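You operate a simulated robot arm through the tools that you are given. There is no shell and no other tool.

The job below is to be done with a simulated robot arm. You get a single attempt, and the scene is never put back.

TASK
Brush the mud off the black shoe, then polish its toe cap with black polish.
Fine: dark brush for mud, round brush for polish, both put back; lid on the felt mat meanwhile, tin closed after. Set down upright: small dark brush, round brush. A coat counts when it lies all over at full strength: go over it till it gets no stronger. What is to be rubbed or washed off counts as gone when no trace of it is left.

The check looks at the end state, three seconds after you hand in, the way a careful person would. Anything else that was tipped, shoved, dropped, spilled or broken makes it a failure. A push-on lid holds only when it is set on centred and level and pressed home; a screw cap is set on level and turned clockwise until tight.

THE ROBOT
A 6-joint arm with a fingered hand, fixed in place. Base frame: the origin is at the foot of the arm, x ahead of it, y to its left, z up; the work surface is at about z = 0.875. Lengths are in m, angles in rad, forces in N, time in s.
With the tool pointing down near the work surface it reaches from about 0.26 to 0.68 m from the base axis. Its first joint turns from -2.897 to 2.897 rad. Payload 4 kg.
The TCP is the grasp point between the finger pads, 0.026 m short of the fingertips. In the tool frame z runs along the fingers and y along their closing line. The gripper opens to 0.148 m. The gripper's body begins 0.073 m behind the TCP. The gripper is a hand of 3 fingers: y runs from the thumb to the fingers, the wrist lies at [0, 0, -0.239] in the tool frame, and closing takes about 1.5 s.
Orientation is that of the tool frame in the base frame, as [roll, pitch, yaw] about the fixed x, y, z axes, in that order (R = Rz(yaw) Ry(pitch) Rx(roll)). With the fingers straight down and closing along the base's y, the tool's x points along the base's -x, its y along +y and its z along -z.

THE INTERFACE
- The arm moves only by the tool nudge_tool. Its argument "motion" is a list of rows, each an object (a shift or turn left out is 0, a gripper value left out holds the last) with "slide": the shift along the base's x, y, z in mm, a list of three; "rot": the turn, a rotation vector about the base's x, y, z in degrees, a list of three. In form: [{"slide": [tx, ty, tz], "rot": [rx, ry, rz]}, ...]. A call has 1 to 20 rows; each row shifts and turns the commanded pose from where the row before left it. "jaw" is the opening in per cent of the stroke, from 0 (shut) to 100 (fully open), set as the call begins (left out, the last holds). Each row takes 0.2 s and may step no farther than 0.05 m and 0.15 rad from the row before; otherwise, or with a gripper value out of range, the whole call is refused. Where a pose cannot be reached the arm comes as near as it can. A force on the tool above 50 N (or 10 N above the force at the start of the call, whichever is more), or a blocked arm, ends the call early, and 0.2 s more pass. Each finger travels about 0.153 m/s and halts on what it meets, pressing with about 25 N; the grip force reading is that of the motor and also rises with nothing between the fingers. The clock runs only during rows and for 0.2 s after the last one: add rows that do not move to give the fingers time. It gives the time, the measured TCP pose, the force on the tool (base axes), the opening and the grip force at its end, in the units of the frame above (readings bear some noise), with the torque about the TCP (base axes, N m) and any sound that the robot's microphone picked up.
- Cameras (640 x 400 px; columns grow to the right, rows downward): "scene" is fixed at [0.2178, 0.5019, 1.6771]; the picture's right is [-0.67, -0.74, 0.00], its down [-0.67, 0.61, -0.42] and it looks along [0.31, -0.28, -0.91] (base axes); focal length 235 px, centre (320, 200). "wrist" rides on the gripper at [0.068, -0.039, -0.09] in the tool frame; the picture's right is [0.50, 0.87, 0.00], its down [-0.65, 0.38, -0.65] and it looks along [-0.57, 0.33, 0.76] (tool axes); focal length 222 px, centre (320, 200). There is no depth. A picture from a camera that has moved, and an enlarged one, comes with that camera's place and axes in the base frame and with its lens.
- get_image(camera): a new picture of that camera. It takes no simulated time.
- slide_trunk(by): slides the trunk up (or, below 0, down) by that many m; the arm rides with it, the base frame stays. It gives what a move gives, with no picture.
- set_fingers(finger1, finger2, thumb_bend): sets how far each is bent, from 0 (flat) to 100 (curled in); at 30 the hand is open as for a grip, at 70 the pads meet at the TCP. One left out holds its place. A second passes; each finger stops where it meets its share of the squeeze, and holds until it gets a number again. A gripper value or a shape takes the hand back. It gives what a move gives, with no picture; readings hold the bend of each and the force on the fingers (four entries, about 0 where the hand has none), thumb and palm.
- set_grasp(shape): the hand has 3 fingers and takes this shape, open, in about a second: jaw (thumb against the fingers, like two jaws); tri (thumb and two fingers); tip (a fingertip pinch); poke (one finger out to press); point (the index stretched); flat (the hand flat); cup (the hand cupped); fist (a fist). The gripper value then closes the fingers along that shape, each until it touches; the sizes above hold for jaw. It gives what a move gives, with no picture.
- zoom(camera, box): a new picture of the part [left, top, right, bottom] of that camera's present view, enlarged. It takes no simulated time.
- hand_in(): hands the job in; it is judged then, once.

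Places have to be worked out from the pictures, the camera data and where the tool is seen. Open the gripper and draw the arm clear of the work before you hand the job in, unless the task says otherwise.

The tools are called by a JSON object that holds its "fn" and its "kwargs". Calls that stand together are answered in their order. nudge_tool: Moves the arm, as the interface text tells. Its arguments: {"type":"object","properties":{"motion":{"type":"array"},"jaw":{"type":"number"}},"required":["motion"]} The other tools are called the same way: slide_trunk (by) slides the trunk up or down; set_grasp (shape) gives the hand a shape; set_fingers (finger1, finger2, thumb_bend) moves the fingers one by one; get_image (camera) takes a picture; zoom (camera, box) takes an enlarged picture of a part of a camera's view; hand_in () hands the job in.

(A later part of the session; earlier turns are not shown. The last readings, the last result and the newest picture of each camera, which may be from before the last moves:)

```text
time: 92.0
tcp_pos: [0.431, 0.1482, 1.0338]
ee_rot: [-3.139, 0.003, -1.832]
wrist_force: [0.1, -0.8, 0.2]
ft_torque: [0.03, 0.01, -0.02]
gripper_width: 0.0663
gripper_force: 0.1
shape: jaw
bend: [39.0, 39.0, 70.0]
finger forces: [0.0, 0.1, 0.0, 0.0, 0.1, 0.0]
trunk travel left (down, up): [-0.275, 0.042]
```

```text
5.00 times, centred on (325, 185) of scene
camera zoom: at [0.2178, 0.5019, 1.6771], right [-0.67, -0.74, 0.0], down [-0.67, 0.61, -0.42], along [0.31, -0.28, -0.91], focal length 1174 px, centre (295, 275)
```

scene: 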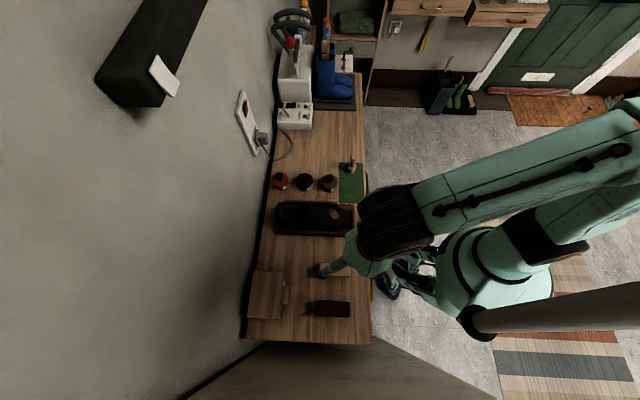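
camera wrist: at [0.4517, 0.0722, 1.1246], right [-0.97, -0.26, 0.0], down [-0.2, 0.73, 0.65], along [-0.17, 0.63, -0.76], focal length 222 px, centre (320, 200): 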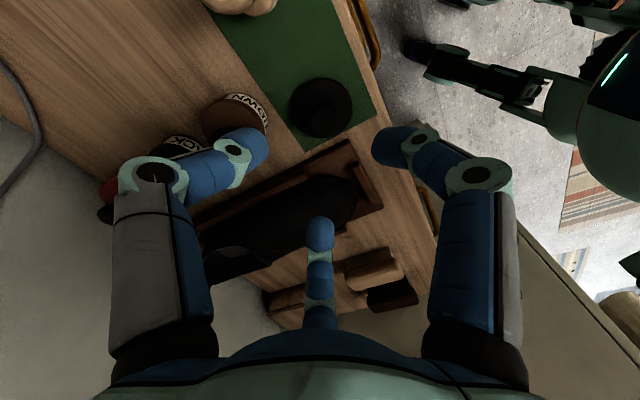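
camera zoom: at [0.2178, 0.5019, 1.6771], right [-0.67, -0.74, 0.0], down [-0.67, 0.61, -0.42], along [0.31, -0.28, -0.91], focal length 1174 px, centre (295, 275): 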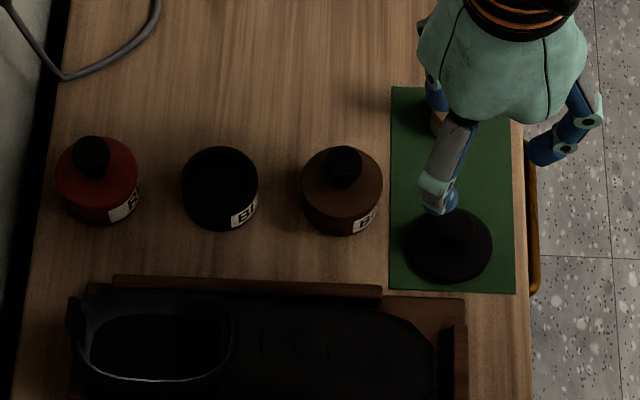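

The lid stands flat on the mat and the tin is open. Next I rise and move beside the round brush to see its shape closely.

{"fn": "nudge_tool", "kwargs": {"motion": [{"slide": [0, 0, 20]}, {"slide": [5, -9, 5]}, {"slide": [11, -19, 0]}, {"slide": [11, -19, 0]}, {"slide": [11, -19, 0]}, {"slide": [11, -19, 0]}, {"slide": [11, -19, 0]}, {"slide": [11, -19, 0]}, {"slide": [11, -19, 0]}, {"slide": [5, -9, 0]}, {}, {}]}}

{"fn": "get_image", "kwargs": {"camera": "wrist"}}

{"fn": "zoom", "kwargs": {"camera": "scene", "box": [265, 145, 385, 225]}}

{"fn": "zoom", "kwargs": {"camera": "scene", "box": [285, 165, 325, 200]}}

```text
time: 94.6
tcp_pos: [0.5194, -0.003, 1.0579]
ee_rot: [-3.138, 0.002, -1.831]
wrist_force: [0.9, -0.5, 0.4]
ft_torque: [0.02, 0.0, 0.0]
gripper_width: 0.0661
gripper_force: 0.1
shape: jaw
bend: [39.0, 39.0, 70.0]
finger forces: [0.0, 0.0, 0.1, 0.0, 0.1, 0.0]
trunk travel left (down, up): [-0.275, 0.042]
```

```text
taken
camera wrist: at [0.5387, -0.0785, 1.1485], right [-0.97, -0.26, 0.0], down [-0.2, 0.73, 0.65], along [-0.17, 0.63, -0.76], focal length 222 px, centre (320, 200)
```

wrist: 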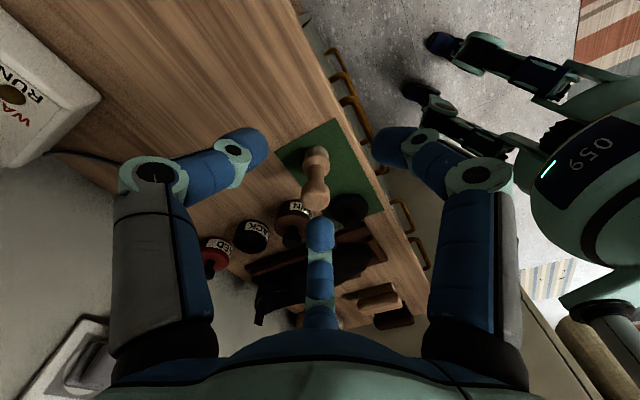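

```text
5.00 times, centred on (325, 185) of scene
camera zoom: at [0.2178, 0.5019, 1.6771], right [-0.67, -0.74, 0.0], down [-0.67, 0.61, -0.42], along [0.31, -0.28, -0.91], focal length 1174 px, centre (295, 275)
```

zoom: 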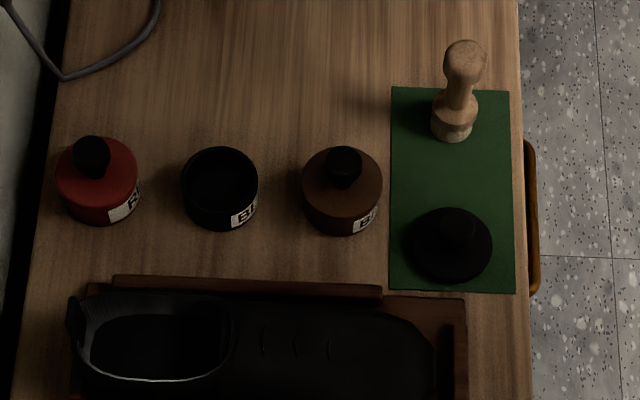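

```text
11.43 times, centred on (305, 182) of scene
camera zoom: at [0.2178, 0.5019, 1.6771], right [-0.67, -0.74, 0.0], down [-0.67, 0.61, -0.42], along [0.31, -0.28, -0.91], focal length 2683 px, centre (491, 400)
```

zoom: 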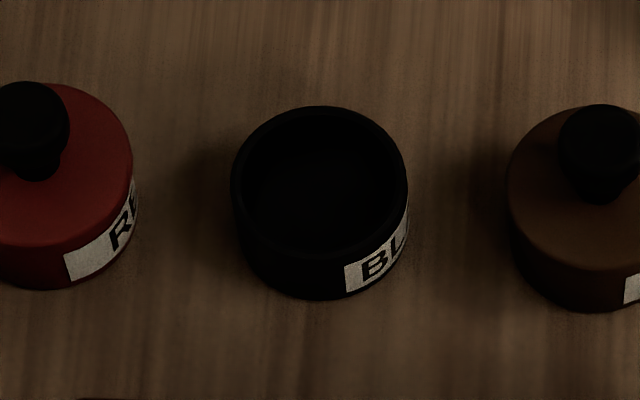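

The open black tin's rim is about 57 mm across at z ≈ 0.905, inner about 50 mm, centred near (0.577, 0.253). I zoom on the round brush.

{"fn": "zoom", "kwargs": {"camera": "wrist", "box": [270, 120, 370, 230]}}

{"fn": "zoom", "kwargs": {"camera": "scene", "box": [335, 145, 375, 180]}}

```text
3.64 times, centred on (320, 175) of wrist
camera zoom: at [0.5387, -0.0785, 1.1485], right [-0.97, -0.26, 0.0], down [-0.2, 0.73, 0.65], along [-0.17, 0.63, -0.76], focal length 808 px, centre (320, 291)
```

zoom: 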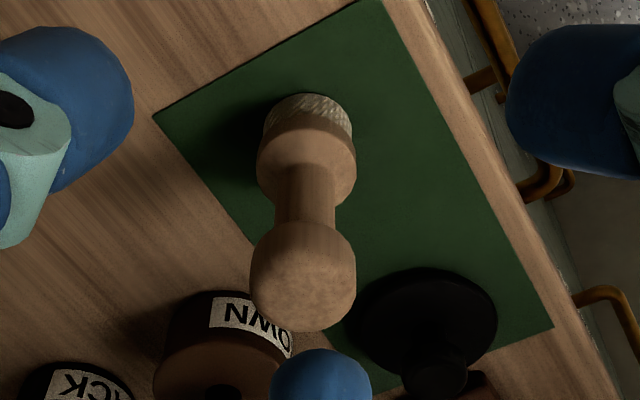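

```text
11.43 times, centred on (355, 162) of scene
camera zoom: at [0.2178, 0.5019, 1.6771], right [-0.67, -0.74, 0.0], down [-0.67, 0.61, -0.42], along [0.31, -0.28, -0.91], focal length 2683 px, centre (-80, 629)
```

zoom: 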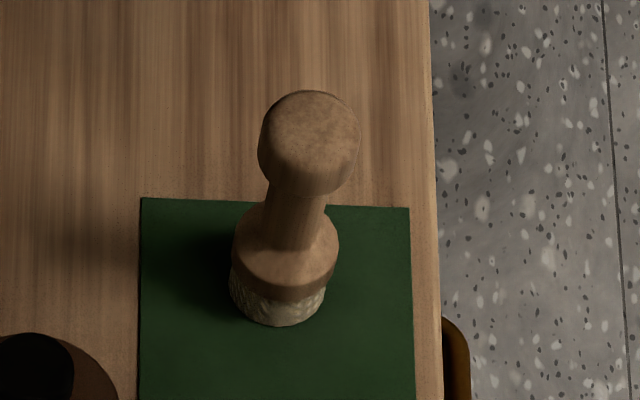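

The brush has a flange, a long neck (about 19 mm) and a 30 mm knob; its axis is near (0.5045, 0.073), top ≈ 0.969, neck z ≈ 0.90–0.955. I move above it and check alignment.

{"fn": "nudge_tool", "kwargs": {"motion": [{"slide": [-3.8, 19, 0]}, {"slide": [-3.8, 19, 0]}, {"slide": [-3.8, 19, 0]}, {"slide": [-3.5, 19, 0]}, {"slide": [0, 0, -10]}, {"slide": [0, 0, -10]}, {"slide": [0, 0, -10]}, {}, {}], "jaw": 50}}

{"fn": "get_image", "kwargs": {"camera": "wrist"}}

{"fn": "zoom", "kwargs": {"camera": "wrist", "box": [260, 90, 380, 230]}}

```text
time: 96.6
tcp_pos: [0.5038, 0.0725, 1.0272]
ee_rot: [-3.139, 0.0, -1.832]
wrist_force: [0.0, 0.0, 0.1]
ft_torque: [0.02, 0.04, 0.01]
gripper_width: 0.0737
gripper_force: 0.0
shape: jaw
bend: [36.0, 36.0, 70.0]
finger forces: [0.0, 0.0, 0.0, 0.1, 0.1, 0.0]
trunk travel left (down, up): [-0.275, 0.042]
```

```text
taken
camera wrist: at [0.5233, -0.0022, 1.1175], right [-0.97, -0.26, 0.0], down [-0.2, 0.73, 0.65], along [-0.17, 0.63, -0.76], focal length 222 px, centre (320, 200)
```

wrist: 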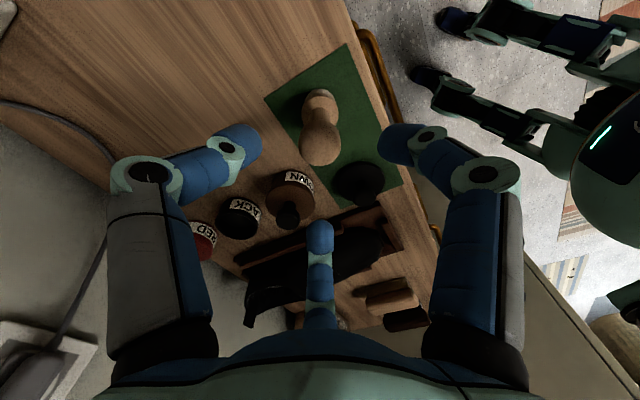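

```text
2.86 times, centred on (320, 160) of wrist
camera zoom: at [0.5233, -0.0022, 1.1175], right [-0.97, -0.26, 0.0], down [-0.2, 0.73, 0.65], along [-0.17, 0.63, -0.76], focal length 635 px, centre (320, 314)
```

zoom: 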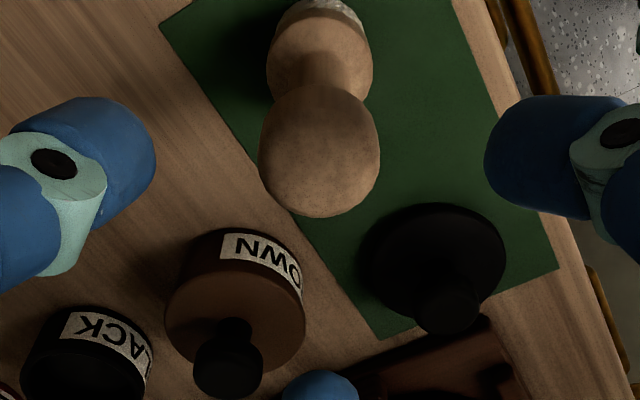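

The knob sits on the tool axis (expected row 166, seen about 168). I descend to TCP z ≈ 0.943 around the neck, then close.

{"fn": "nudge_tool", "kwargs": {"motion": [{"slide": [0, 0, -20]}, {"slide": [0, 0, -20]}, {"slide": [0, 0, -20]}, {"slide": [0, 0, -15]}, {"slide": [0, 0, -9]}, {}, {}]}}

{"fn": "zoom", "kwargs": {"camera": "wrist", "box": [220, 80, 420, 260]}}

```text
time: 98.2
tcp_pos: [0.5035, 0.0725, 0.9457]
ee_rot: [-3.137, -0.001, -1.832]
wrist_force: [-0.3, -0.1, -1.6]
ft_torque: [-0.03, -0.01, 0.01]
gripper_width: 0.0734
gripper_force: 0.0
shape: jaw
bend: [36.0, 36.0, 70.0]
finger forces: [0.0, 0.1, 0.0, 0.0, 0.1, 0.0]
trunk travel left (down, up): [-0.275, 0.042]
```

```text
2.22 times, centred on (320, 170) of wrist
camera zoom: at [0.5232, -0.0023, 1.0355], right [-0.97, -0.26, 0.0], down [-0.2, 0.73, 0.65], along [-0.17, 0.63, -0.76], focal length 494 px, centre (320, 267)
```

zoom: 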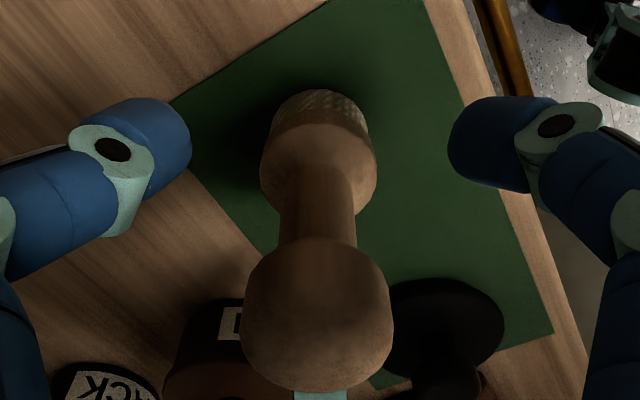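

The neck is centred between the fingers. I close on it.

{"fn": "nudge_tool", "kwargs": {"motion": [{}, {}, {}, {}, {}, {}], "jaw": 4}}

{"fn": "zoom", "kwargs": {"camera": "wrist", "box": [220, 80, 420, 260]}}

{"fn": "zoom", "kwargs": {"camera": "scene", "box": [325, 140, 385, 190]}}

```text
time: 99.6
tcp_pos: [0.5039, 0.0726, 0.9451]
ee_rot: [-3.139, 0.0, -1.832]
wrist_force: [-0.1, -0.2, 0.4]
ft_torque: [-0.02, -0.02, -0.02]
gripper_width: 0.0132
gripper_force: 24.7
shape: jaw
bend: [73.0, 73.0, 70.0]
finger forces: [21.9, 22.2, 0.0, 0.0, 22.3, 0.0]
trunk travel left (down, up): [-0.275, 0.042]
```

```text
2.22 times, centred on (320, 170) of wrist
camera zoom: at [0.5232, -0.0023, 1.0356], right [-0.97, -0.26, 0.0], down [-0.2, 0.73, 0.65], along [-0.17, 0.63, -0.76], focal length 494 px, centre (320, 267)
```

zoom: 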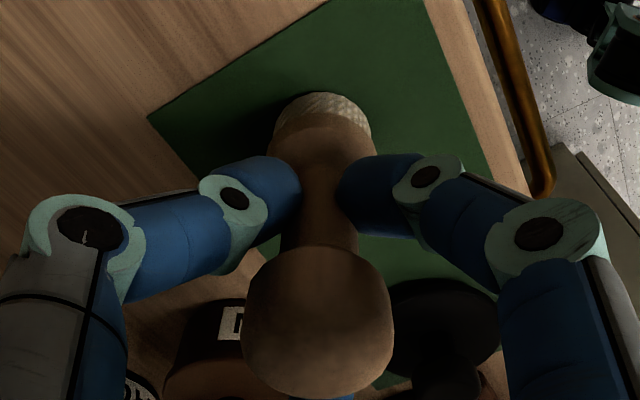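

```text
8.00 times, centred on (355, 165) of scene
camera zoom: at [0.2178, 0.5019, 1.6771], right [-0.67, -0.74, 0.0], down [-0.67, 0.61, -0.42], along [0.31, -0.28, -0.91], focal length 1878 px, centre (40, 480)
```

zoom: 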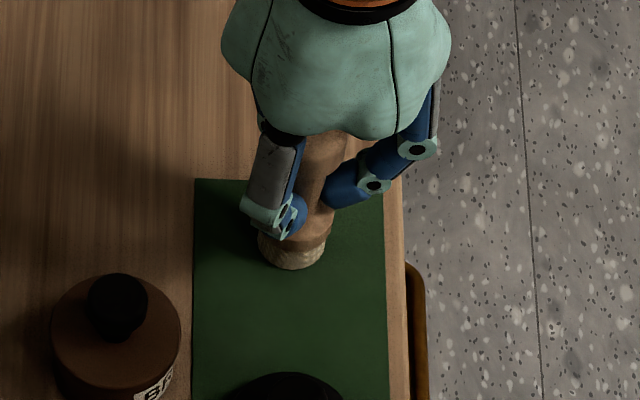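

The neck is held firmly (22 N each); the put-back pose is TCP (0.5039, 0.0726, 0.9451), yaw −1.832. I lift the brush and carry it over the open black tin at a safe height.

{"fn": "nudge_tool", "kwargs": {"motion": [{"slide": [0, 0, 10]}, {"slide": [0, 0, 20]}, {"slide": [0, 0, 20]}, {"slide": [0, 0, 20]}, {"slide": [0, 0, 20]}, {"slide": [8.1, 20, 0]}, {"slide": [8.1, 20, 0]}, {"slide": [8.1, 20, 0]}, {"slide": [8.1, 20, 0]}, {"slide": [8.1, 20, 0]}, {"slide": [8.1, 20, 0]}, {"slide": [8.1, 20, 0]}, {"slide": [8.1, 20, 0]}, {"slide": [8.1, 20, 0]}, {}, {}]}}

{"fn": "get_image", "kwargs": {"camera": "wrist"}}

{"fn": "zoom", "kwargs": {"camera": "scene", "box": [265, 145, 385, 225]}}

```text
time: 103.0
tcp_pos: [0.5766, 0.2504, 1.0338]
ee_rot: [-3.138, -0.002, -1.832]
wrist_force: [0.0, -0.3, -0.7]
ft_torque: [-0.02, 0.03, -0.03]
gripper_width: 0.0133
gripper_force: 24.7
shape: jaw
bend: [73.0, 73.0, 70.0]
finger forces: [22.0, 22.3, 0.0, 0.0, 22.2, 0.1]
trunk travel left (down, up): [-0.275, 0.042]
```

```text
taken
camera wrist: at [0.5964, 0.1758, 1.1244], right [-0.97, -0.26, 0.0], down [-0.2, 0.73, 0.65], along [-0.17, 0.63, -0.76], focal length 222 px, centre (320, 200)
```

wrist: 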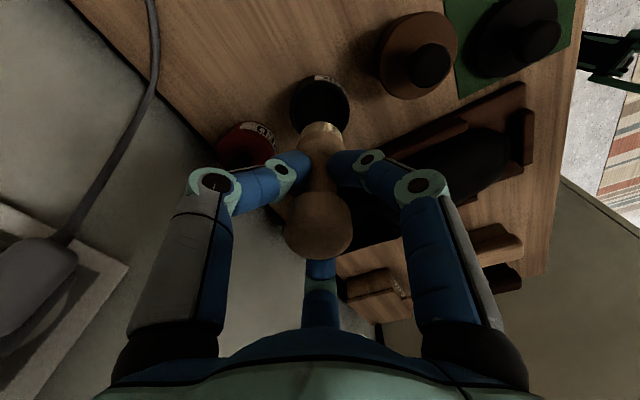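

```text
5.00 times, centred on (325, 185) of scene
camera zoom: at [0.2178, 0.5019, 1.6771], right [-0.67, -0.74, 0.0], down [-0.67, 0.61, -0.42], along [0.31, -0.28, -0.91], focal length 1174 px, centre (295, 275)
```

zoom: 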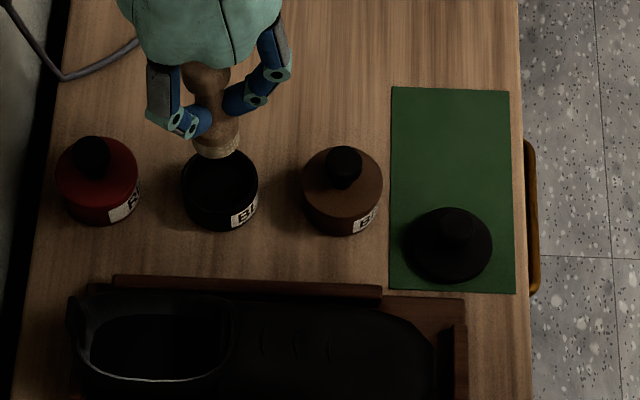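

The brush hangs vertical over the tin. I zoom to check its centring over the opening.

{"fn": "zoom", "kwargs": {"camera": "wrist", "box": [270, 60, 370, 160]}}

```text
4.00 times, centred on (320, 110) of wrist
camera zoom: at [0.5964, 0.1758, 1.1244], right [-0.97, -0.26, 0.0], down [-0.2, 0.73, 0.65], along [-0.17, 0.63, -0.76], focal length 888 px, centre (320, 560)
```

zoom: 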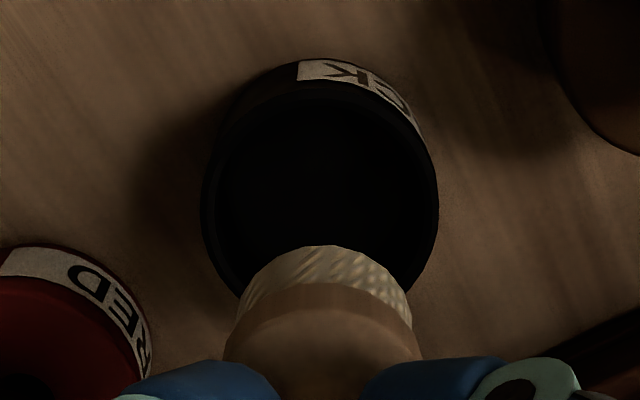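

The opening is centred within a few mm and there is about 9 mm of clearance all round. I lower the brush toward the polish, feeling for contact.

{"fn": "nudge_tool", "kwargs": {"motion": [{"slide": [0.7, -1, -15]}, {"slide": [0, 0, -15]}, {"slide": [0, 0, -12]}, {"slide": [0, 0, -6]}, {}, {}]}}

{"fn": "zoom", "kwargs": {"camera": "scene", "box": [285, 155, 325, 195]}}

{"fn": "zoom", "kwargs": {"camera": "wrist", "box": [270, 60, 370, 180]}}

```text
time: 104.4
tcp_pos: [0.5755, 0.2509, 0.9847]
ee_rot: [-3.138, 0.0, -1.832]
wrist_force: [-1.2, -0.3, -0.6]
ft_torque: [0.0, 0.03, 0.03]
gripper_width: 0.0133
gripper_force: 24.5
shape: jaw
bend: [73.0, 73.0, 70.0]
finger forces: [21.9, 22.3, 0.1, 0.0, 22.4, 0.1]
trunk travel left (down, up): [-0.275, 0.042]
```

```text
10.00 times, centred on (305, 175) of scene
camera zoom: at [0.2178, 0.5019, 1.6771], right [-0.67, -0.74, 0.0], down [-0.67, 0.61, -0.42], along [0.31, -0.28, -0.91], focal length 2348 px, centre (470, 450)
```

zoom: 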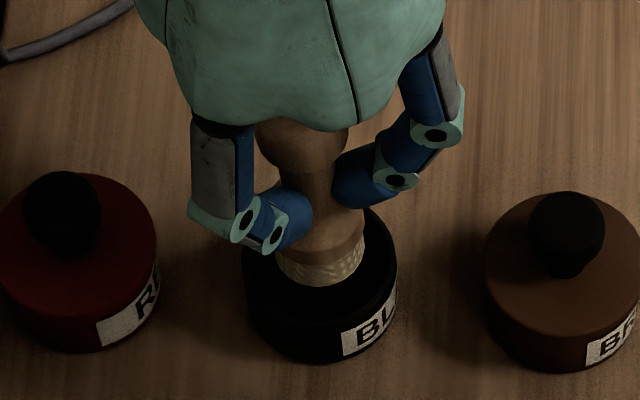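

```text
3.33 times, centred on (320, 120) of wrist
camera zoom: at [0.5958, 0.1763, 1.0758], right [-0.97, -0.26, 0.0], down [-0.2, 0.73, 0.65], along [-0.17, 0.63, -0.76], focal length 740 px, centre (320, 467)
```

zoom: 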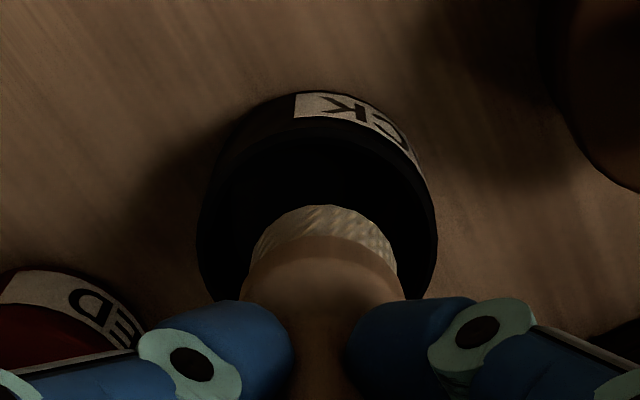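

The brush is slightly off toward the back; I shift 3 mm and go on down in small steps.

{"fn": "nudge_tool", "kwargs": {"motion": [{"slide": [1.5, -2.9, -4]}, {"slide": [0, 0, -4]}, {"slide": [0, 0, -4]}, {"slide": [0, 0, -3]}, {}]}}

```text
time: 105.6
tcp_pos: [0.5788, 0.2484, 0.9716]
ee_rot: [-3.138, 0.0, -1.831]
wrist_force: [0.5, 0.1, -0.4]
ft_torque: [0.02, -0.03, -0.03]
gripper_width: 0.0133
gripper_force: 25.1
shape: jaw
bend: [73.0, 73.0, 70.0]
finger forces: [21.9, 22.3, 0.1, 0.1, 22.3, 0.0]
trunk travel left (down, up): [-0.275, 0.042]
```

{"fn": "nudge_tool", "kwargs": {"motion": [{"slide": [0, 0, -2]}, {"slide": [0, 0, -2]}, {"slide": [0, 0, -2]}, {"slide": [0, 0, -2]}, {}]}}

{"fn": "zoom", "kwargs": {"camera": "wrist", "box": [260, 80, 380, 220]}}

```text
time: 106.8
tcp_pos: [0.5787, 0.2495, 0.9627]
ee_rot: [-3.137, -0.001, -1.833]
wrist_force: [-0.9, -0.3, 2.9]
ft_torque: [0.01, -0.02, -0.02]
gripper_width: 0.0129
gripper_force: 24.9
shape: jaw
bend: [73.0, 73.0, 70.0]
finger forces: [22.5, 22.6, 0.0, 0.0, 22.8, 0.0]
trunk travel left (down, up): [-0.275, 0.042]
```

```text
2.86 times, centred on (320, 150) of wrist
camera zoom: at [0.5981, 0.1737, 1.0545], right [-0.97, -0.26, 0.0], down [-0.2, 0.73, 0.65], along [-0.17, 0.63, -0.76], focal length 635 px, centre (320, 343)
```

zoom: 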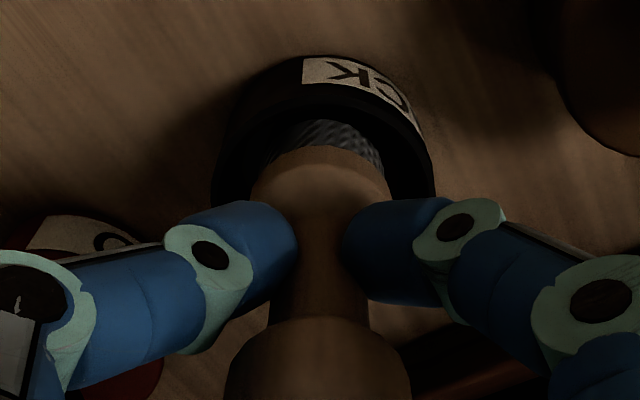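

Contact at 0.9627 with 2.9 N, and the bristles are already turning black. I rub gently in small motions to load the brush.

{"fn": "nudge_tool", "kwargs": {"motion": [{"slide": [0, 0, -0.4]}, {"slide": [2, 2, 0]}, {"slide": [-4, -4, 0]}, {"slide": [2, 2, 0]}, {"slide": [-2, 2, 0]}, {"slide": [4, -4, 0]}, {"slide": [-2, 2, 0]}, {"slide": [2, 2, 0]}, {"slide": [-4, -4, 0]}, {"slide": [2, 2, 0]}, {}]}}

{"fn": "zoom", "kwargs": {"camera": "wrist", "box": [260, 80, 380, 220]}}

{"fn": "zoom", "kwargs": {"camera": "scene", "box": [285, 155, 325, 195]}}

```text
time: 109.2
tcp_pos: [0.5767, 0.2492, 0.9628]
ee_rot: [-3.138, 0.001, -1.832]
wrist_force: [-1.8, -1.7, 8.0]
ft_torque: [-0.04, 0.0, 0.0]
gripper_width: 0.0135
gripper_force: 25.0
shape: jaw
bend: [73.0, 73.0, 70.0]
finger forces: [25.0, 24.4, 0.0, 0.0, 24.4, 0.0]
trunk travel left (down, up): [-0.275, 0.042]
```

```text
2.86 times, centred on (320, 150) of wrist
camera zoom: at [0.5984, 0.1739, 1.0539], right [-0.97, -0.26, 0.0], down [-0.2, 0.73, 0.65], along [-0.17, 0.63, -0.76], focal length 635 px, centre (320, 343)
```

zoom: 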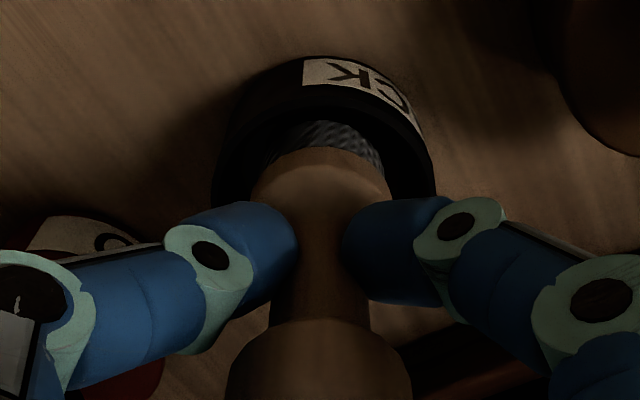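

```text
10.00 times, centred on (305, 175) of scene
camera zoom: at [0.2178, 0.5019, 1.6771], right [-0.67, -0.74, 0.0], down [-0.67, 0.61, -0.42], along [0.31, -0.28, -0.91], focal length 2348 px, centre (470, 450)
```

zoom: 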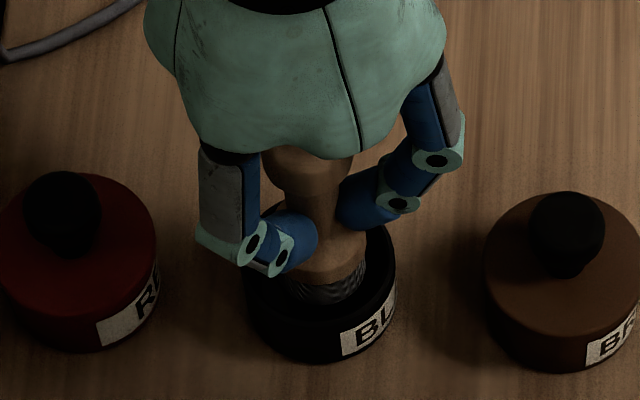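

The brush is loaded and the tin hasn't moved. I lift it straight out and carry it over the toe cap, staying high above the bench.

{"fn": "nudge_tool", "kwargs": {"motion": [{"slide": [0, 0, 8]}, {"slide": [0, 0, 20]}, {"slide": [0, 0, 20]}, {"slide": [0, 0, 20]}, {"slide": [-19.8, 0.4, 0]}, {"slide": [-19.8, 0.4, 0]}, {"slide": [-19.8, 0.4, 0]}, {"slide": [-19.8, 0.4, 0]}, {"slide": [-19.8, 0.4, 0]}, {"slide": [-19.8, 0.4, 0]}, {"slide": [-19.8, 0.4, 0]}, {"slide": [-19.8, 0.4, 0]}, {"slide": [-19.8, 0.4, 0]}, {"slide": [-19.8, 0.4, 0]}, {}, {}]}}

{"fn": "get_image", "kwargs": {"camera": "wrist"}}

{"fn": "zoom", "kwargs": {"camera": "scene", "box": [265, 145, 385, 235]}}

```text
time: 112.6
tcp_pos: [0.3811, 0.2547, 1.0309]
ee_rot: [-3.139, 0.002, -1.832]
wrist_force: [-0.6, 0.2, -0.4]
ft_torque: [-0.06, 0.02, 0.0]
gripper_width: 0.0139
gripper_force: 25.4
shape: jaw
bend: [73.0, 73.0, 70.0]
finger forces: [22.7, 24.1, 0.0, 0.1, 23.9, 0.1]
trunk travel left (down, up): [-0.275, 0.042]
```

```text
taken
camera wrist: at [0.4001, 0.1792, 1.1213], right [-0.97, -0.26, 0.0], down [-0.2, 0.73, 0.65], along [-0.17, 0.63, -0.76], focal length 222 px, centre (320, 200)
```

wrist: 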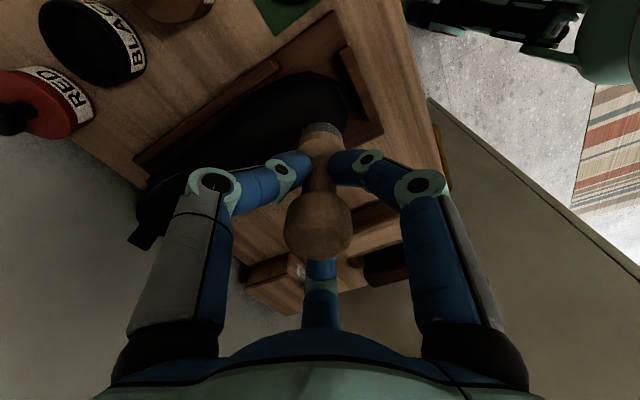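

```text
4.44 times, centred on (325, 190) of scene
camera zoom: at [0.2178, 0.5019, 1.6771], right [-0.67, -0.74, 0.0], down [-0.67, 0.61, -0.42], along [0.31, -0.28, -0.91], focal length 1044 px, centre (298, 244)
```

zoom: 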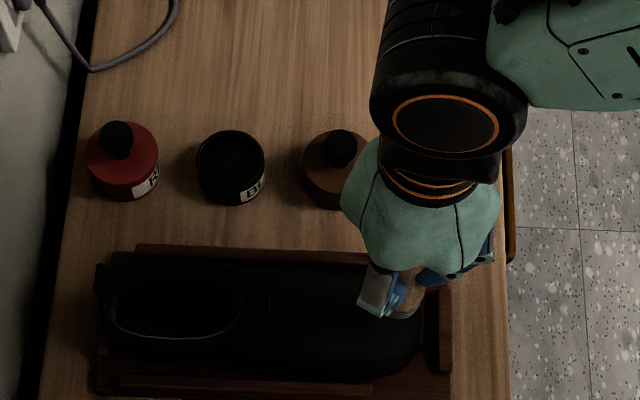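

I zoom on the toe in the wrist view, looking for the cap's edge.

{"fn": "zoom", "kwargs": {"camera": "wrist", "box": [230, 50, 390, 160]}}

```text
3.64 times, centred on (310, 105) of wrist
camera zoom: at [0.4001, 0.1792, 1.1213], right [-0.97, -0.26, 0.0], down [-0.2, 0.73, 0.65], along [-0.17, 0.63, -0.76], focal length 808 px, centre (356, 546)
```

zoom: 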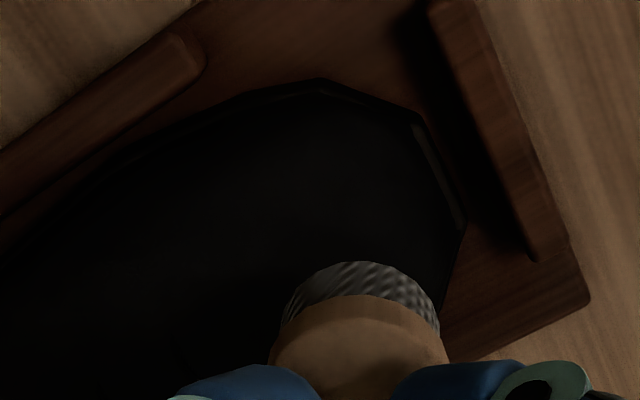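

No seam shows, so I'll cover the whole front of the shoe. I lower over the toe centre to find contact.

{"fn": "nudge_tool", "kwargs": {"motion": [{"slide": [0, 0, -15]}, {"slide": [0, 0, -12]}, {"slide": [0, 0, -6]}, {"slide": [0, 0, -4]}, {}, {}]}}

{"fn": "nudge_tool", "kwargs": {"motion": [{"slide": [0, 0, -2]}, {"slide": [0, 0, -2]}, {"slide": [0, 0, -1.5]}, {}]}}

```text
time: 114.0
tcp_pos: [0.381, 0.2533, 0.9938]
ee_rot: [-3.138, 0.0, -1.831]
wrist_force: [0.9, 0.1, 0.9]
ft_torque: [0.0, 0.0, 0.0]
gripper_width: 0.0138
gripper_force: 25.3
shape: jaw
bend: [73.0, 73.0, 70.0]
finger forces: [22.8, 24.0, 0.0, 0.0, 23.9, 0.1]
trunk travel left (down, up): [-0.275, 0.042]
```

```text
time: 115.0
tcp_pos: [0.3804, 0.2533, 0.9885]
ee_rot: [-3.138, 0.004, -1.834]
wrist_force: [-0.7, -2.1, 11.7]
ft_torque: [0.03, 0.01, -0.01]
gripper_width: 0.0136
gripper_force: 24.8
shape: jaw
bend: [73.0, 73.0, 70.0]
finger forces: [25.0, 24.9, 0.0, 0.2, 24.5, 0.1]
trunk travel left (down, up): [-0.275, 0.042]
```

Contact: 11.7 N at 0.9885. I ease off a bit and rub in small strokes here, then check what the coat looks like.

{"fn": "nudge_tool", "kwargs": {"motion": [{"slide": [0, 0, 0.6]}, {"slide": [-4, 4, 0]}, {"slide": [4, -4, 0]}, {"slide": [4, -4, 0]}, {"slide": [-4, 4, 0]}, {"slide": [-3, -3, -0.5]}, {"slide": [3, 3, 0.5]}, {"slide": [3, 3, 0.5]}, {"slide": [-3, -3, -0.5]}, {}]}}

{"fn": "zoom", "kwargs": {"camera": "wrist", "box": [230, 60, 390, 220]}}

{"fn": "zoom", "kwargs": {"camera": "scene", "box": [315, 200, 360, 235]}}

```text
time: 117.2
tcp_pos: [0.3824, 0.2525, 0.9895]
ee_rot: [-3.137, 0.002, -1.832]
wrist_force: [-0.3, -1.3, 2.4]
ft_torque: [-0.01, -0.01, -0.02]
gripper_width: 0.0142
gripper_force: 24.8
shape: jaw
bend: [73.0, 73.0, 70.0]
finger forces: [26.0, 23.6, 0.0, 0.1, 24.9, 0.0]
trunk travel left (down, up): [-0.275, 0.042]
```

```text
2.50 times, centred on (310, 140) of wrist
camera zoom: at [0.4013, 0.1773, 1.08], right [-0.97, -0.26, 0.0], down [-0.2, 0.73, 0.65], along [-0.17, 0.63, -0.76], focal length 555 px, centre (345, 350)
```

zoom: 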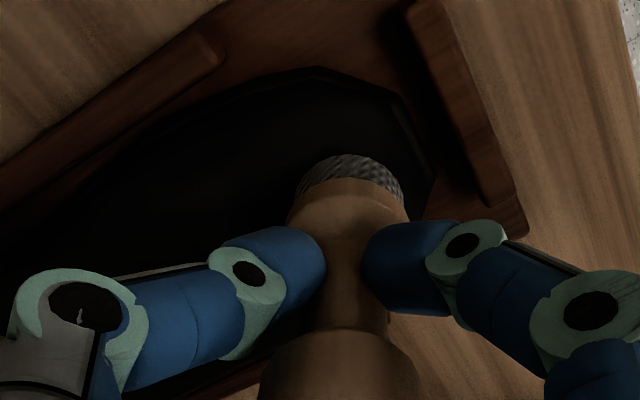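

```text
11.43 times, centred on (338, 218) of scene
camera zoom: at [0.2178, 0.5019, 1.6771], right [-0.67, -0.74, 0.0], down [-0.67, 0.61, -0.42], along [0.31, -0.28, -0.91], focal length 2683 px, centre (120, 0)
```

zoom: 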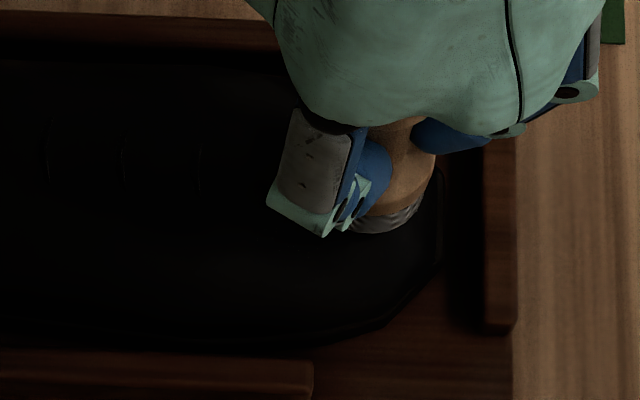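

The bristles look lighter, so the load depletes. I lift and move aside to see the coat on the toe.

{"fn": "nudge_tool", "kwargs": {"motion": [{"slide": [0, 0, 15]}, {"slide": [5, -10, 20]}, {"slide": [10, -18, 5]}, {"slide": [10, -18, 0]}, {"slide": [10, -18, 0]}, {"slide": [10, -18, 0]}, {"slide": [10, -18, 0]}, {}, {}]}}

{"fn": "zoom", "kwargs": {"camera": "scene", "box": [315, 200, 360, 235]}}

{"fn": "get_image", "kwargs": {"camera": "wrist"}}

```text
time: 119.2
tcp_pos: [0.4349, 0.1531, 1.0302]
ee_rot: [-3.137, 0.001, -1.833]
wrist_force: [0.1, 0.0, -0.1]
ft_torque: [-0.01, -0.01, 0.01]
gripper_width: 0.0138
gripper_force: 25.3
shape: jaw
bend: [73.0, 73.0, 70.0]
finger forces: [24.8, 23.6, 0.1, 0.0, 24.7, 0.0]
trunk travel left (down, up): [-0.275, 0.042]
```

```text
11.43 times, centred on (338, 218) of scene
camera zoom: at [0.2178, 0.5019, 1.6771], right [-0.67, -0.74, 0.0], down [-0.67, 0.61, -0.42], along [0.31, -0.28, -0.91], focal length 2683 px, centre (120, 0)
```

zoom: 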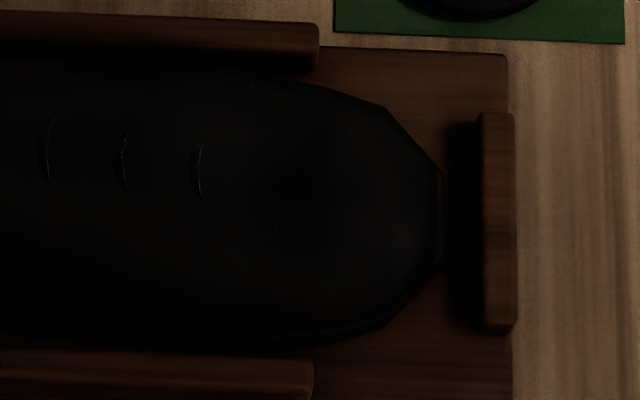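

```text
taken
camera wrist: at [0.455, 0.0781, 1.12], right [-0.97, -0.26, 0.0], down [-0.2, 0.73, 0.65], along [-0.17, 0.63, -0.76], focal length 222 px, centre (320, 200)
```

wrist: 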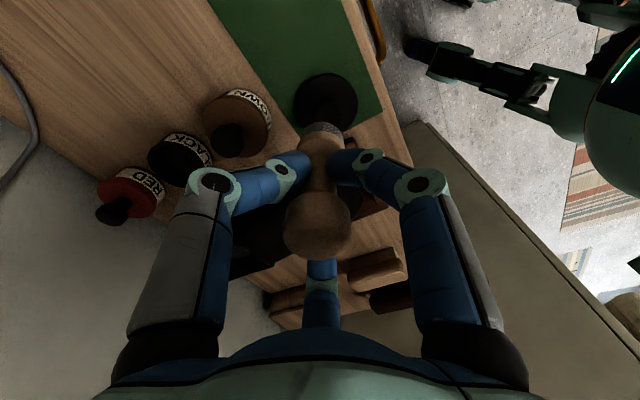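

I see a slightly darker patch; I zoom in to read it better.

{"fn": "zoom", "kwargs": {"camera": "scene", "box": [328, 204, 352, 230]}}

{"fn": "zoom", "kwargs": {"camera": "scene", "box": [336, 210, 346, 222]}}

```text
15.38 times, centred on (340, 217) of scene
camera zoom: at [0.2178, 0.5019, 1.6771], right [-0.67, -0.74, 0.0], down [-0.67, 0.61, -0.42], along [0.31, -0.28, -0.91], focal length 3612 px, centre (12, -62)
```

zoom: 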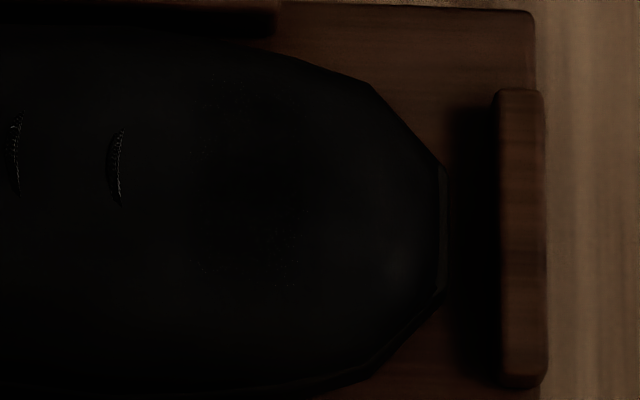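

```text
16.00 times, centred on (341, 216) of scene
camera zoom: at [0.2178, 0.5019, 1.6771], right [-0.67, -0.74, 0.0], down [-0.67, 0.61, -0.42], along [0.31, -0.28, -0.91], focal length 3757 px, centre (-16, -56)
```

zoom: 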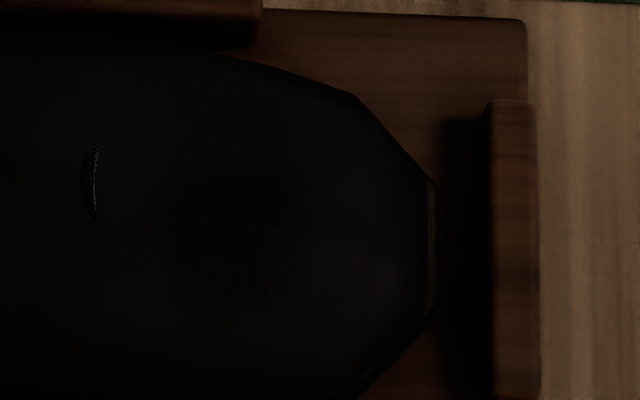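

The patch is hard to judge from here. I bring the wrist camera to a better view of the toe, with the brush to the side.

{"fn": "nudge_tool", "kwargs": {"motion": [{"slide": [-8, 8, 10]}, {"slide": [-15, 10, 10]}, {"slide": [-19, 12, 10]}, {"slide": [-19, 12, 0]}, {"slide": [-19, 12, 0]}, {"slide": [-19, 12, 0]}, {"slide": [-19, 12, 0]}, {}, {}]}}

{"fn": "get_image", "kwargs": {"camera": "wrist"}}

{"fn": "zoom", "kwargs": {"camera": "wrist", "box": [180, 40, 320, 150]}}

```text
time: 121.2
tcp_pos: [0.3182, 0.2313, 1.0595]
ee_rot: [-3.137, 0.002, -1.833]
wrist_force: [-0.3, -0.1, -0.8]
ft_torque: [0.01, -0.02, 0.0]
gripper_width: 0.0137
gripper_force: 23.9
shape: jaw
bend: [73.0, 73.0, 70.0]
finger forces: [24.5, 23.8, 0.0, 0.0, 24.7, 0.0]
trunk travel left (down, up): [-0.275, 0.042]
```

```text
taken
camera wrist: at [0.3381, 0.1557, 1.1502], right [-0.97, -0.26, 0.0], down [-0.2, 0.73, 0.65], along [-0.17, 0.63, -0.76], focal length 222 px, centre (320, 200)
```

wrist: 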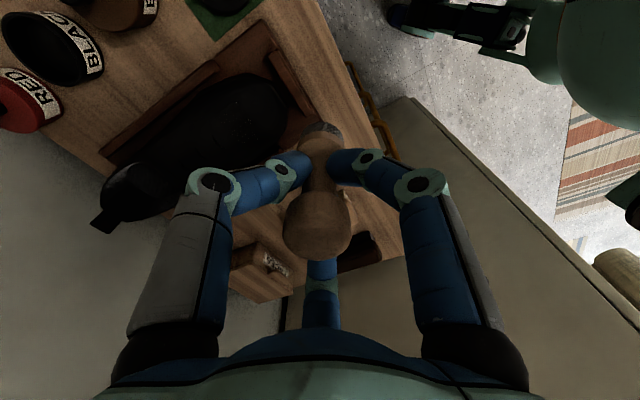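

```text
3.64 times, centred on (250, 95) of wrist
camera zoom: at [0.3381, 0.1557, 1.1502], right [-0.97, -0.26, 0.0], down [-0.2, 0.73, 0.65], along [-0.17, 0.63, -0.76], focal length 808 px, centre (574, 582)
```

zoom: 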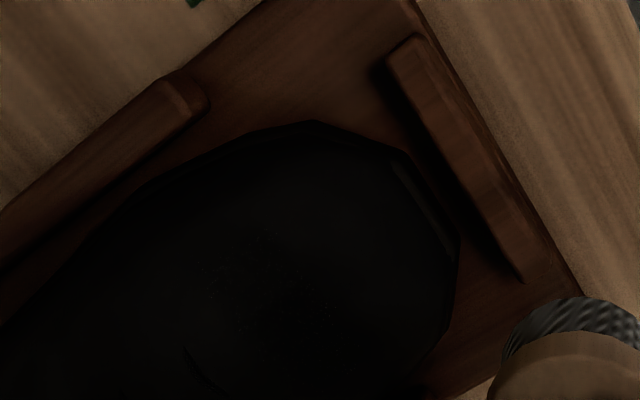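

{"fn": "zoom", "kwargs": {"camera": "wrist", "box": [220, 85, 310, 150]}}

{"fn": "zoom", "kwargs": {"camera": "wrist", "box": [230, 75, 280, 125]}}

```text
6.15 times, centred on (265, 118) of wrist
camera zoom: at [0.3381, 0.1557, 1.1502], right [-0.97, -0.26, 0.0], down [-0.2, 0.73, 0.65], along [-0.17, 0.63, -0.76], focal length 1367 px, centre (658, 708)
```

zoom: 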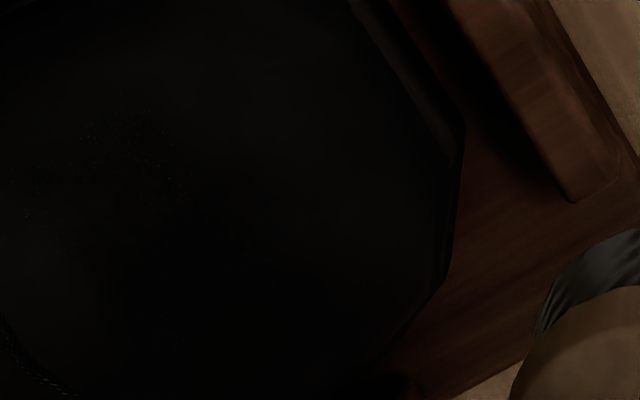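

```text
8.00 times, centred on (255, 100) of wrist
camera zoom: at [0.3381, 0.1557, 1.1502], right [-0.97, -0.26, 0.0], down [-0.2, 0.73, 0.65], along [-0.17, 0.63, -0.76], focal length 1777 px, centre (840, 1000)
```

zoom: 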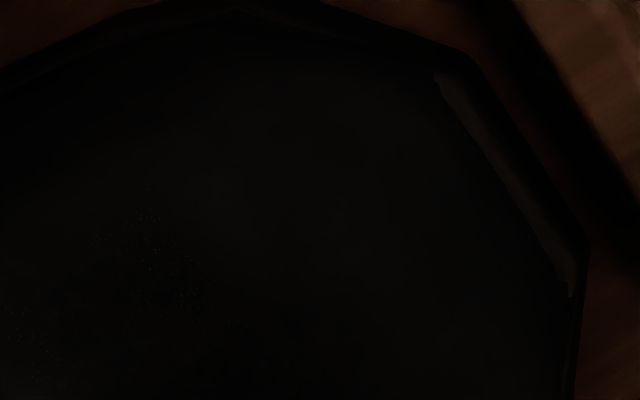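

I can make out a coated patch about 22 mm behind where the vertical brush stood: on the sloping toe only its rear edge touched. So I should tilt the brush to the slope. I tilt 18° and approach the front part of the cap.

{"fn": "nudge_tool", "kwargs": {"motion": [{"slide": [11, 1.2, -10], "rot": [4.24, -4.24, 0]}, {"slide": [11, 1.2, -10], "rot": [4.24, -4.24, 0]}, {"slide": [11, 1.2, -12], "rot": [4.24, -4.24, 0]}, {"slide": [11, 1.3, -12]}, {"slide": [1.3, 0, -12]}, {"slide": [0, 0, -6]}, {}, {}]}}

{"fn": "get_image", "kwargs": {"camera": "wrist"}}

{"fn": "zoom", "kwargs": {"camera": "scene", "box": [310, 190, 370, 240]}}

```text
time: 123.0
tcp_pos: [0.3643, 0.2354, 0.9955]
ee_rot: [-2.978, 0.272, -1.81]
wrist_force: [0.7, 0.1, -1.1]
ft_torque: [-0.02, 0.01, -0.02]
gripper_width: 0.0139
gripper_force: 25.4
shape: jaw
bend: [73.0, 73.0, 70.0]
finger forces: [24.2, 23.7, 0.0, 0.0, 24.5, 0.0]
trunk travel left (down, up): [-0.275, 0.042]
```

```text
taken
camera wrist: at [0.365, 0.1423, 1.0706], right [-0.94, -0.23, -0.27], down [-0.35, 0.58, 0.74], along [-0.01, 0.79, -0.62], focal length 222 px, centre (320, 200)
```

wrist: 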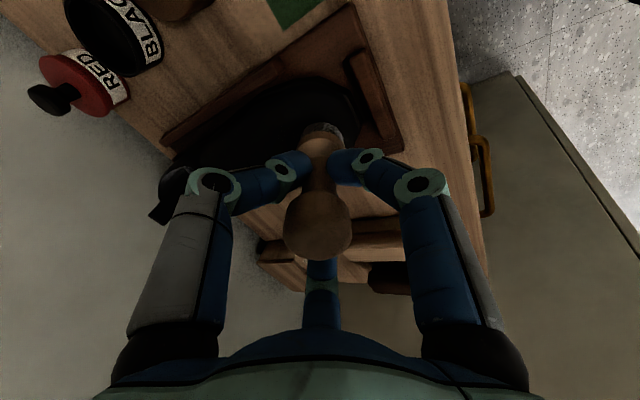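

```text
8.00 times, centred on (340, 215) of scene
camera zoom: at [0.2178, 0.5019, 1.6771], right [-0.67, -0.74, 0.0], down [-0.67, 0.61, -0.42], along [0.31, -0.28, -0.91], focal length 1878 px, centre (160, 80)
```

zoom: 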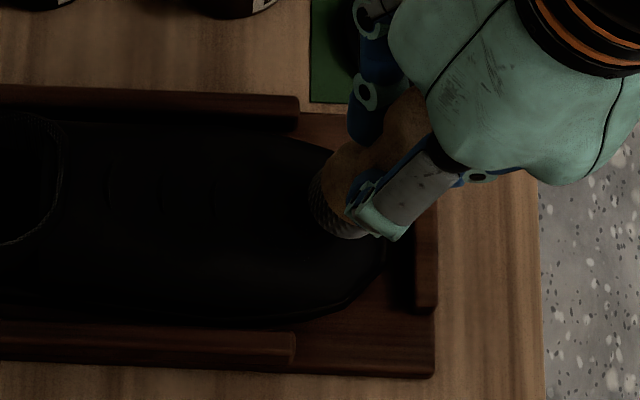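

{"fn": "nudge_tool", "kwargs": {"motion": [{"slide": [0, 0, -5]}, {"slide": [0, 0, -5]}, {"slide": [0, 0, -3]}, {"slide": [0, 0, -2]}, {}]}}

```text
time: 124.2
tcp_pos: [0.3634, 0.2355, 0.983]
ee_rot: [-2.978, 0.273, -1.809]
wrist_force: [0.2, 0.1, 0.3]
ft_torque: [0.01, -0.01, 0.02]
gripper_width: 0.0138
gripper_force: 25.0
shape: jaw
bend: [73.0, 73.0, 70.0]
finger forces: [24.1, 23.6, 0.1, 0.1, 24.5, 0.0]
trunk travel left (down, up): [-0.275, 0.042]
```

{"fn": "nudge_tool", "kwargs": {"motion": [{"slide": [0, 0, -1.5]}, {"slide": [0, 0, -1.5]}, {"slide": [0, 0, -1]}, {}]}}

```text
time: 125.2
tcp_pos: [0.3622, 0.2342, 0.9773]
ee_rot: [-2.976, 0.273, -1.81]
wrist_force: [-3.4, -4.5, 11.4]
ft_torque: [0.04, -0.06, -0.06]
gripper_width: 0.014
gripper_force: 25.3
shape: jaw
bend: [73.0, 74.0, 69.0]
finger forces: [26.2, 24.7, 0.0, 0.0, 25.9, 0.0]
trunk travel left (down, up): [-0.275, 0.042]
```

Good flush contact (12.7 N along the slope's normal). I rub sideways here with light pressure, then inspect.

{"fn": "nudge_tool", "kwargs": {"motion": [{"slide": [-0.1, -0.1, 0.4]}, {"slide": [-4, 4, 0]}, {"slide": [-2, 2, -0.3]}, {"slide": [4, -4, 0.2]}, {"slide": [4, -4, 0]}, {"slide": [2, -2, -0.3]}, {"slide": [-4, 4, 0.2]}, {"slide": [-4, 4, 0]}, {"slide": [4, -4, 0]}, {"slide": [4, -4, 0]}, {"slide": [-4, 4, 0]}, {}]}}

{"fn": "nudge_tool", "kwargs": {"motion": [{"slide": [-4, -4, 12]}, {"slide": [-4, -4, 15]}, {"slide": [-10, -2, 15]}, {"slide": [-15, 0, 15]}, {"slide": [-15, 0, 0]}, {}, {}]}}

{"fn": "zoom", "kwargs": {"camera": "scene", "box": [328, 204, 352, 230]}}

{"fn": "get_image", "kwargs": {"camera": "wrist"}}

```text
time: 127.8
tcp_pos: [0.3619, 0.235, 0.9781]
ee_rot: [-2.979, 0.272, -1.81]
wrist_force: [-1.7, -4.2, 4.9]
ft_torque: [-0.07, -0.05, -0.03]
gripper_width: 0.0145
gripper_force: 24.8
shape: jaw
bend: [73.0, 74.0, 69.0]
finger forces: [26.5, 22.3, 0.0, 0.1, 26.0, 0.0]
trunk travel left (down, up): [-0.275, 0.042]
```

```text
time: 129.4
tcp_pos: [0.3174, 0.2265, 1.0356]
ee_rot: [-2.977, 0.273, -1.809]
wrist_force: [0.6, -0.2, -0.1]
ft_torque: [-0.05, 0.01, -0.02]
gripper_width: 0.0144
gripper_force: 25.2
shape: jaw
bend: [73.0, 74.0, 69.0]
finger forces: [25.0, 21.8, 0.1, 0.0, 24.7, 0.0]
trunk travel left (down, up): [-0.275, 0.042]
```

```text
15.38 times, centred on (340, 217) of scene
camera zoom: at [0.2178, 0.5019, 1.6771], right [-0.67, -0.74, 0.0], down [-0.67, 0.61, -0.42], along [0.31, -0.28, -0.91], focal length 3612 px, centre (12, -62)
```

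zoom: 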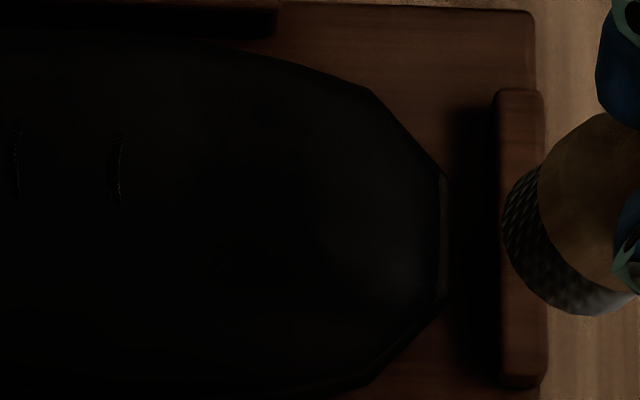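

```text
taken
camera wrist: at [0.3171, 0.1328, 1.1091], right [-0.94, -0.23, -0.27], down [-0.35, 0.58, 0.74], along [-0.01, 0.79, -0.62], focal length 222 px, centre (320, 200)
```

wrist: 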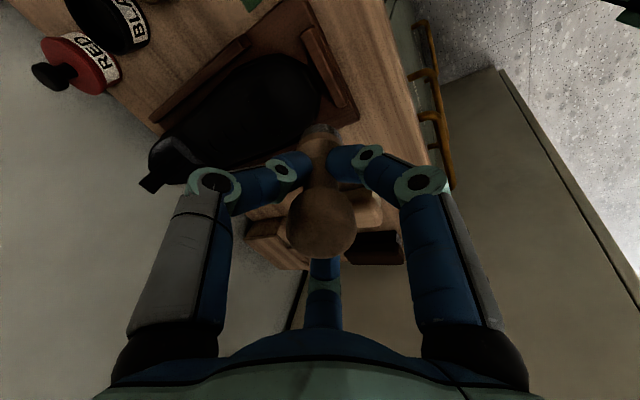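

{"fn": "zoom", "kwargs": {"camera": "wrist", "box": [210, 50, 330, 150]}}

{"fn": "zoom", "kwargs": {"camera": "wrist", "box": [250, 60, 320, 120]}}

{"fn": "zoom", "kwargs": {"camera": "scene", "box": [334, 206, 350, 226]}}

```text
4.00 times, centred on (270, 100) of wrist
camera zoom: at [0.3171, 0.1328, 1.1091], right [-0.94, -0.23, -0.27], down [-0.35, 0.58, 0.74], along [-0.01, 0.79, -0.62], focal length 888 px, centre (520, 600)
```

zoom: 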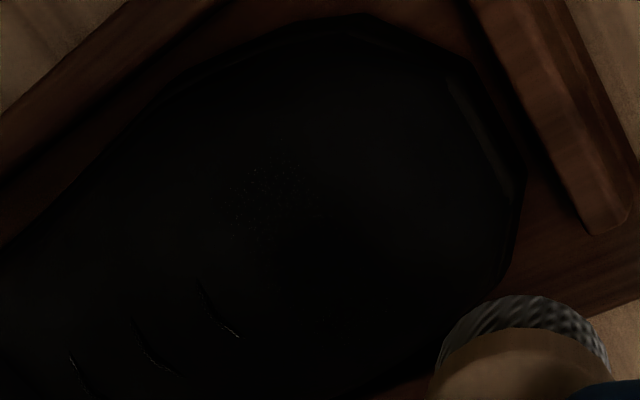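

```text
6.67 times, centred on (285, 90) of wrist
camera zoom: at [0.3171, 0.1328, 1.1091], right [-0.94, -0.23, -0.27], down [-0.35, 0.58, 0.74], along [-0.01, 0.79, -0.62], focal length 1481 px, centre (553, 933)
```

zoom: 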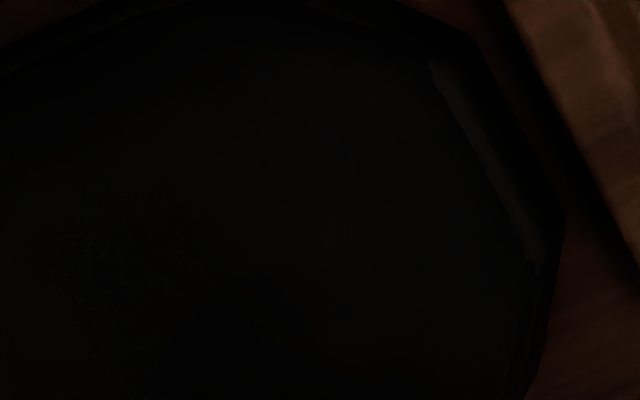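

```text
16.00 times, centred on (342, 216) of scene
camera zoom: at [0.2178, 0.5019, 1.6771], right [-0.67, -0.74, 0.0], down [-0.67, 0.61, -0.42], along [0.31, -0.28, -0.91], focal length 3757 px, centre (-32, -56)
```

zoom: 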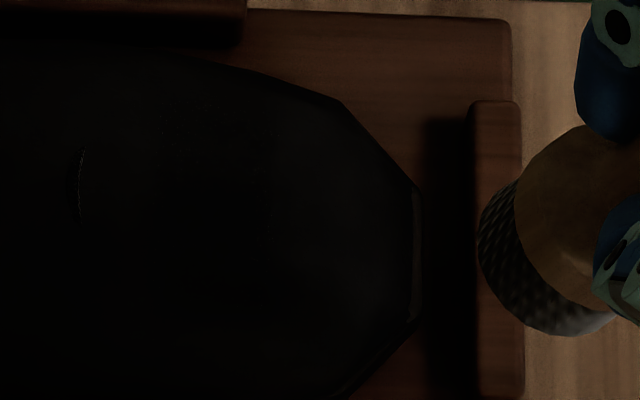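

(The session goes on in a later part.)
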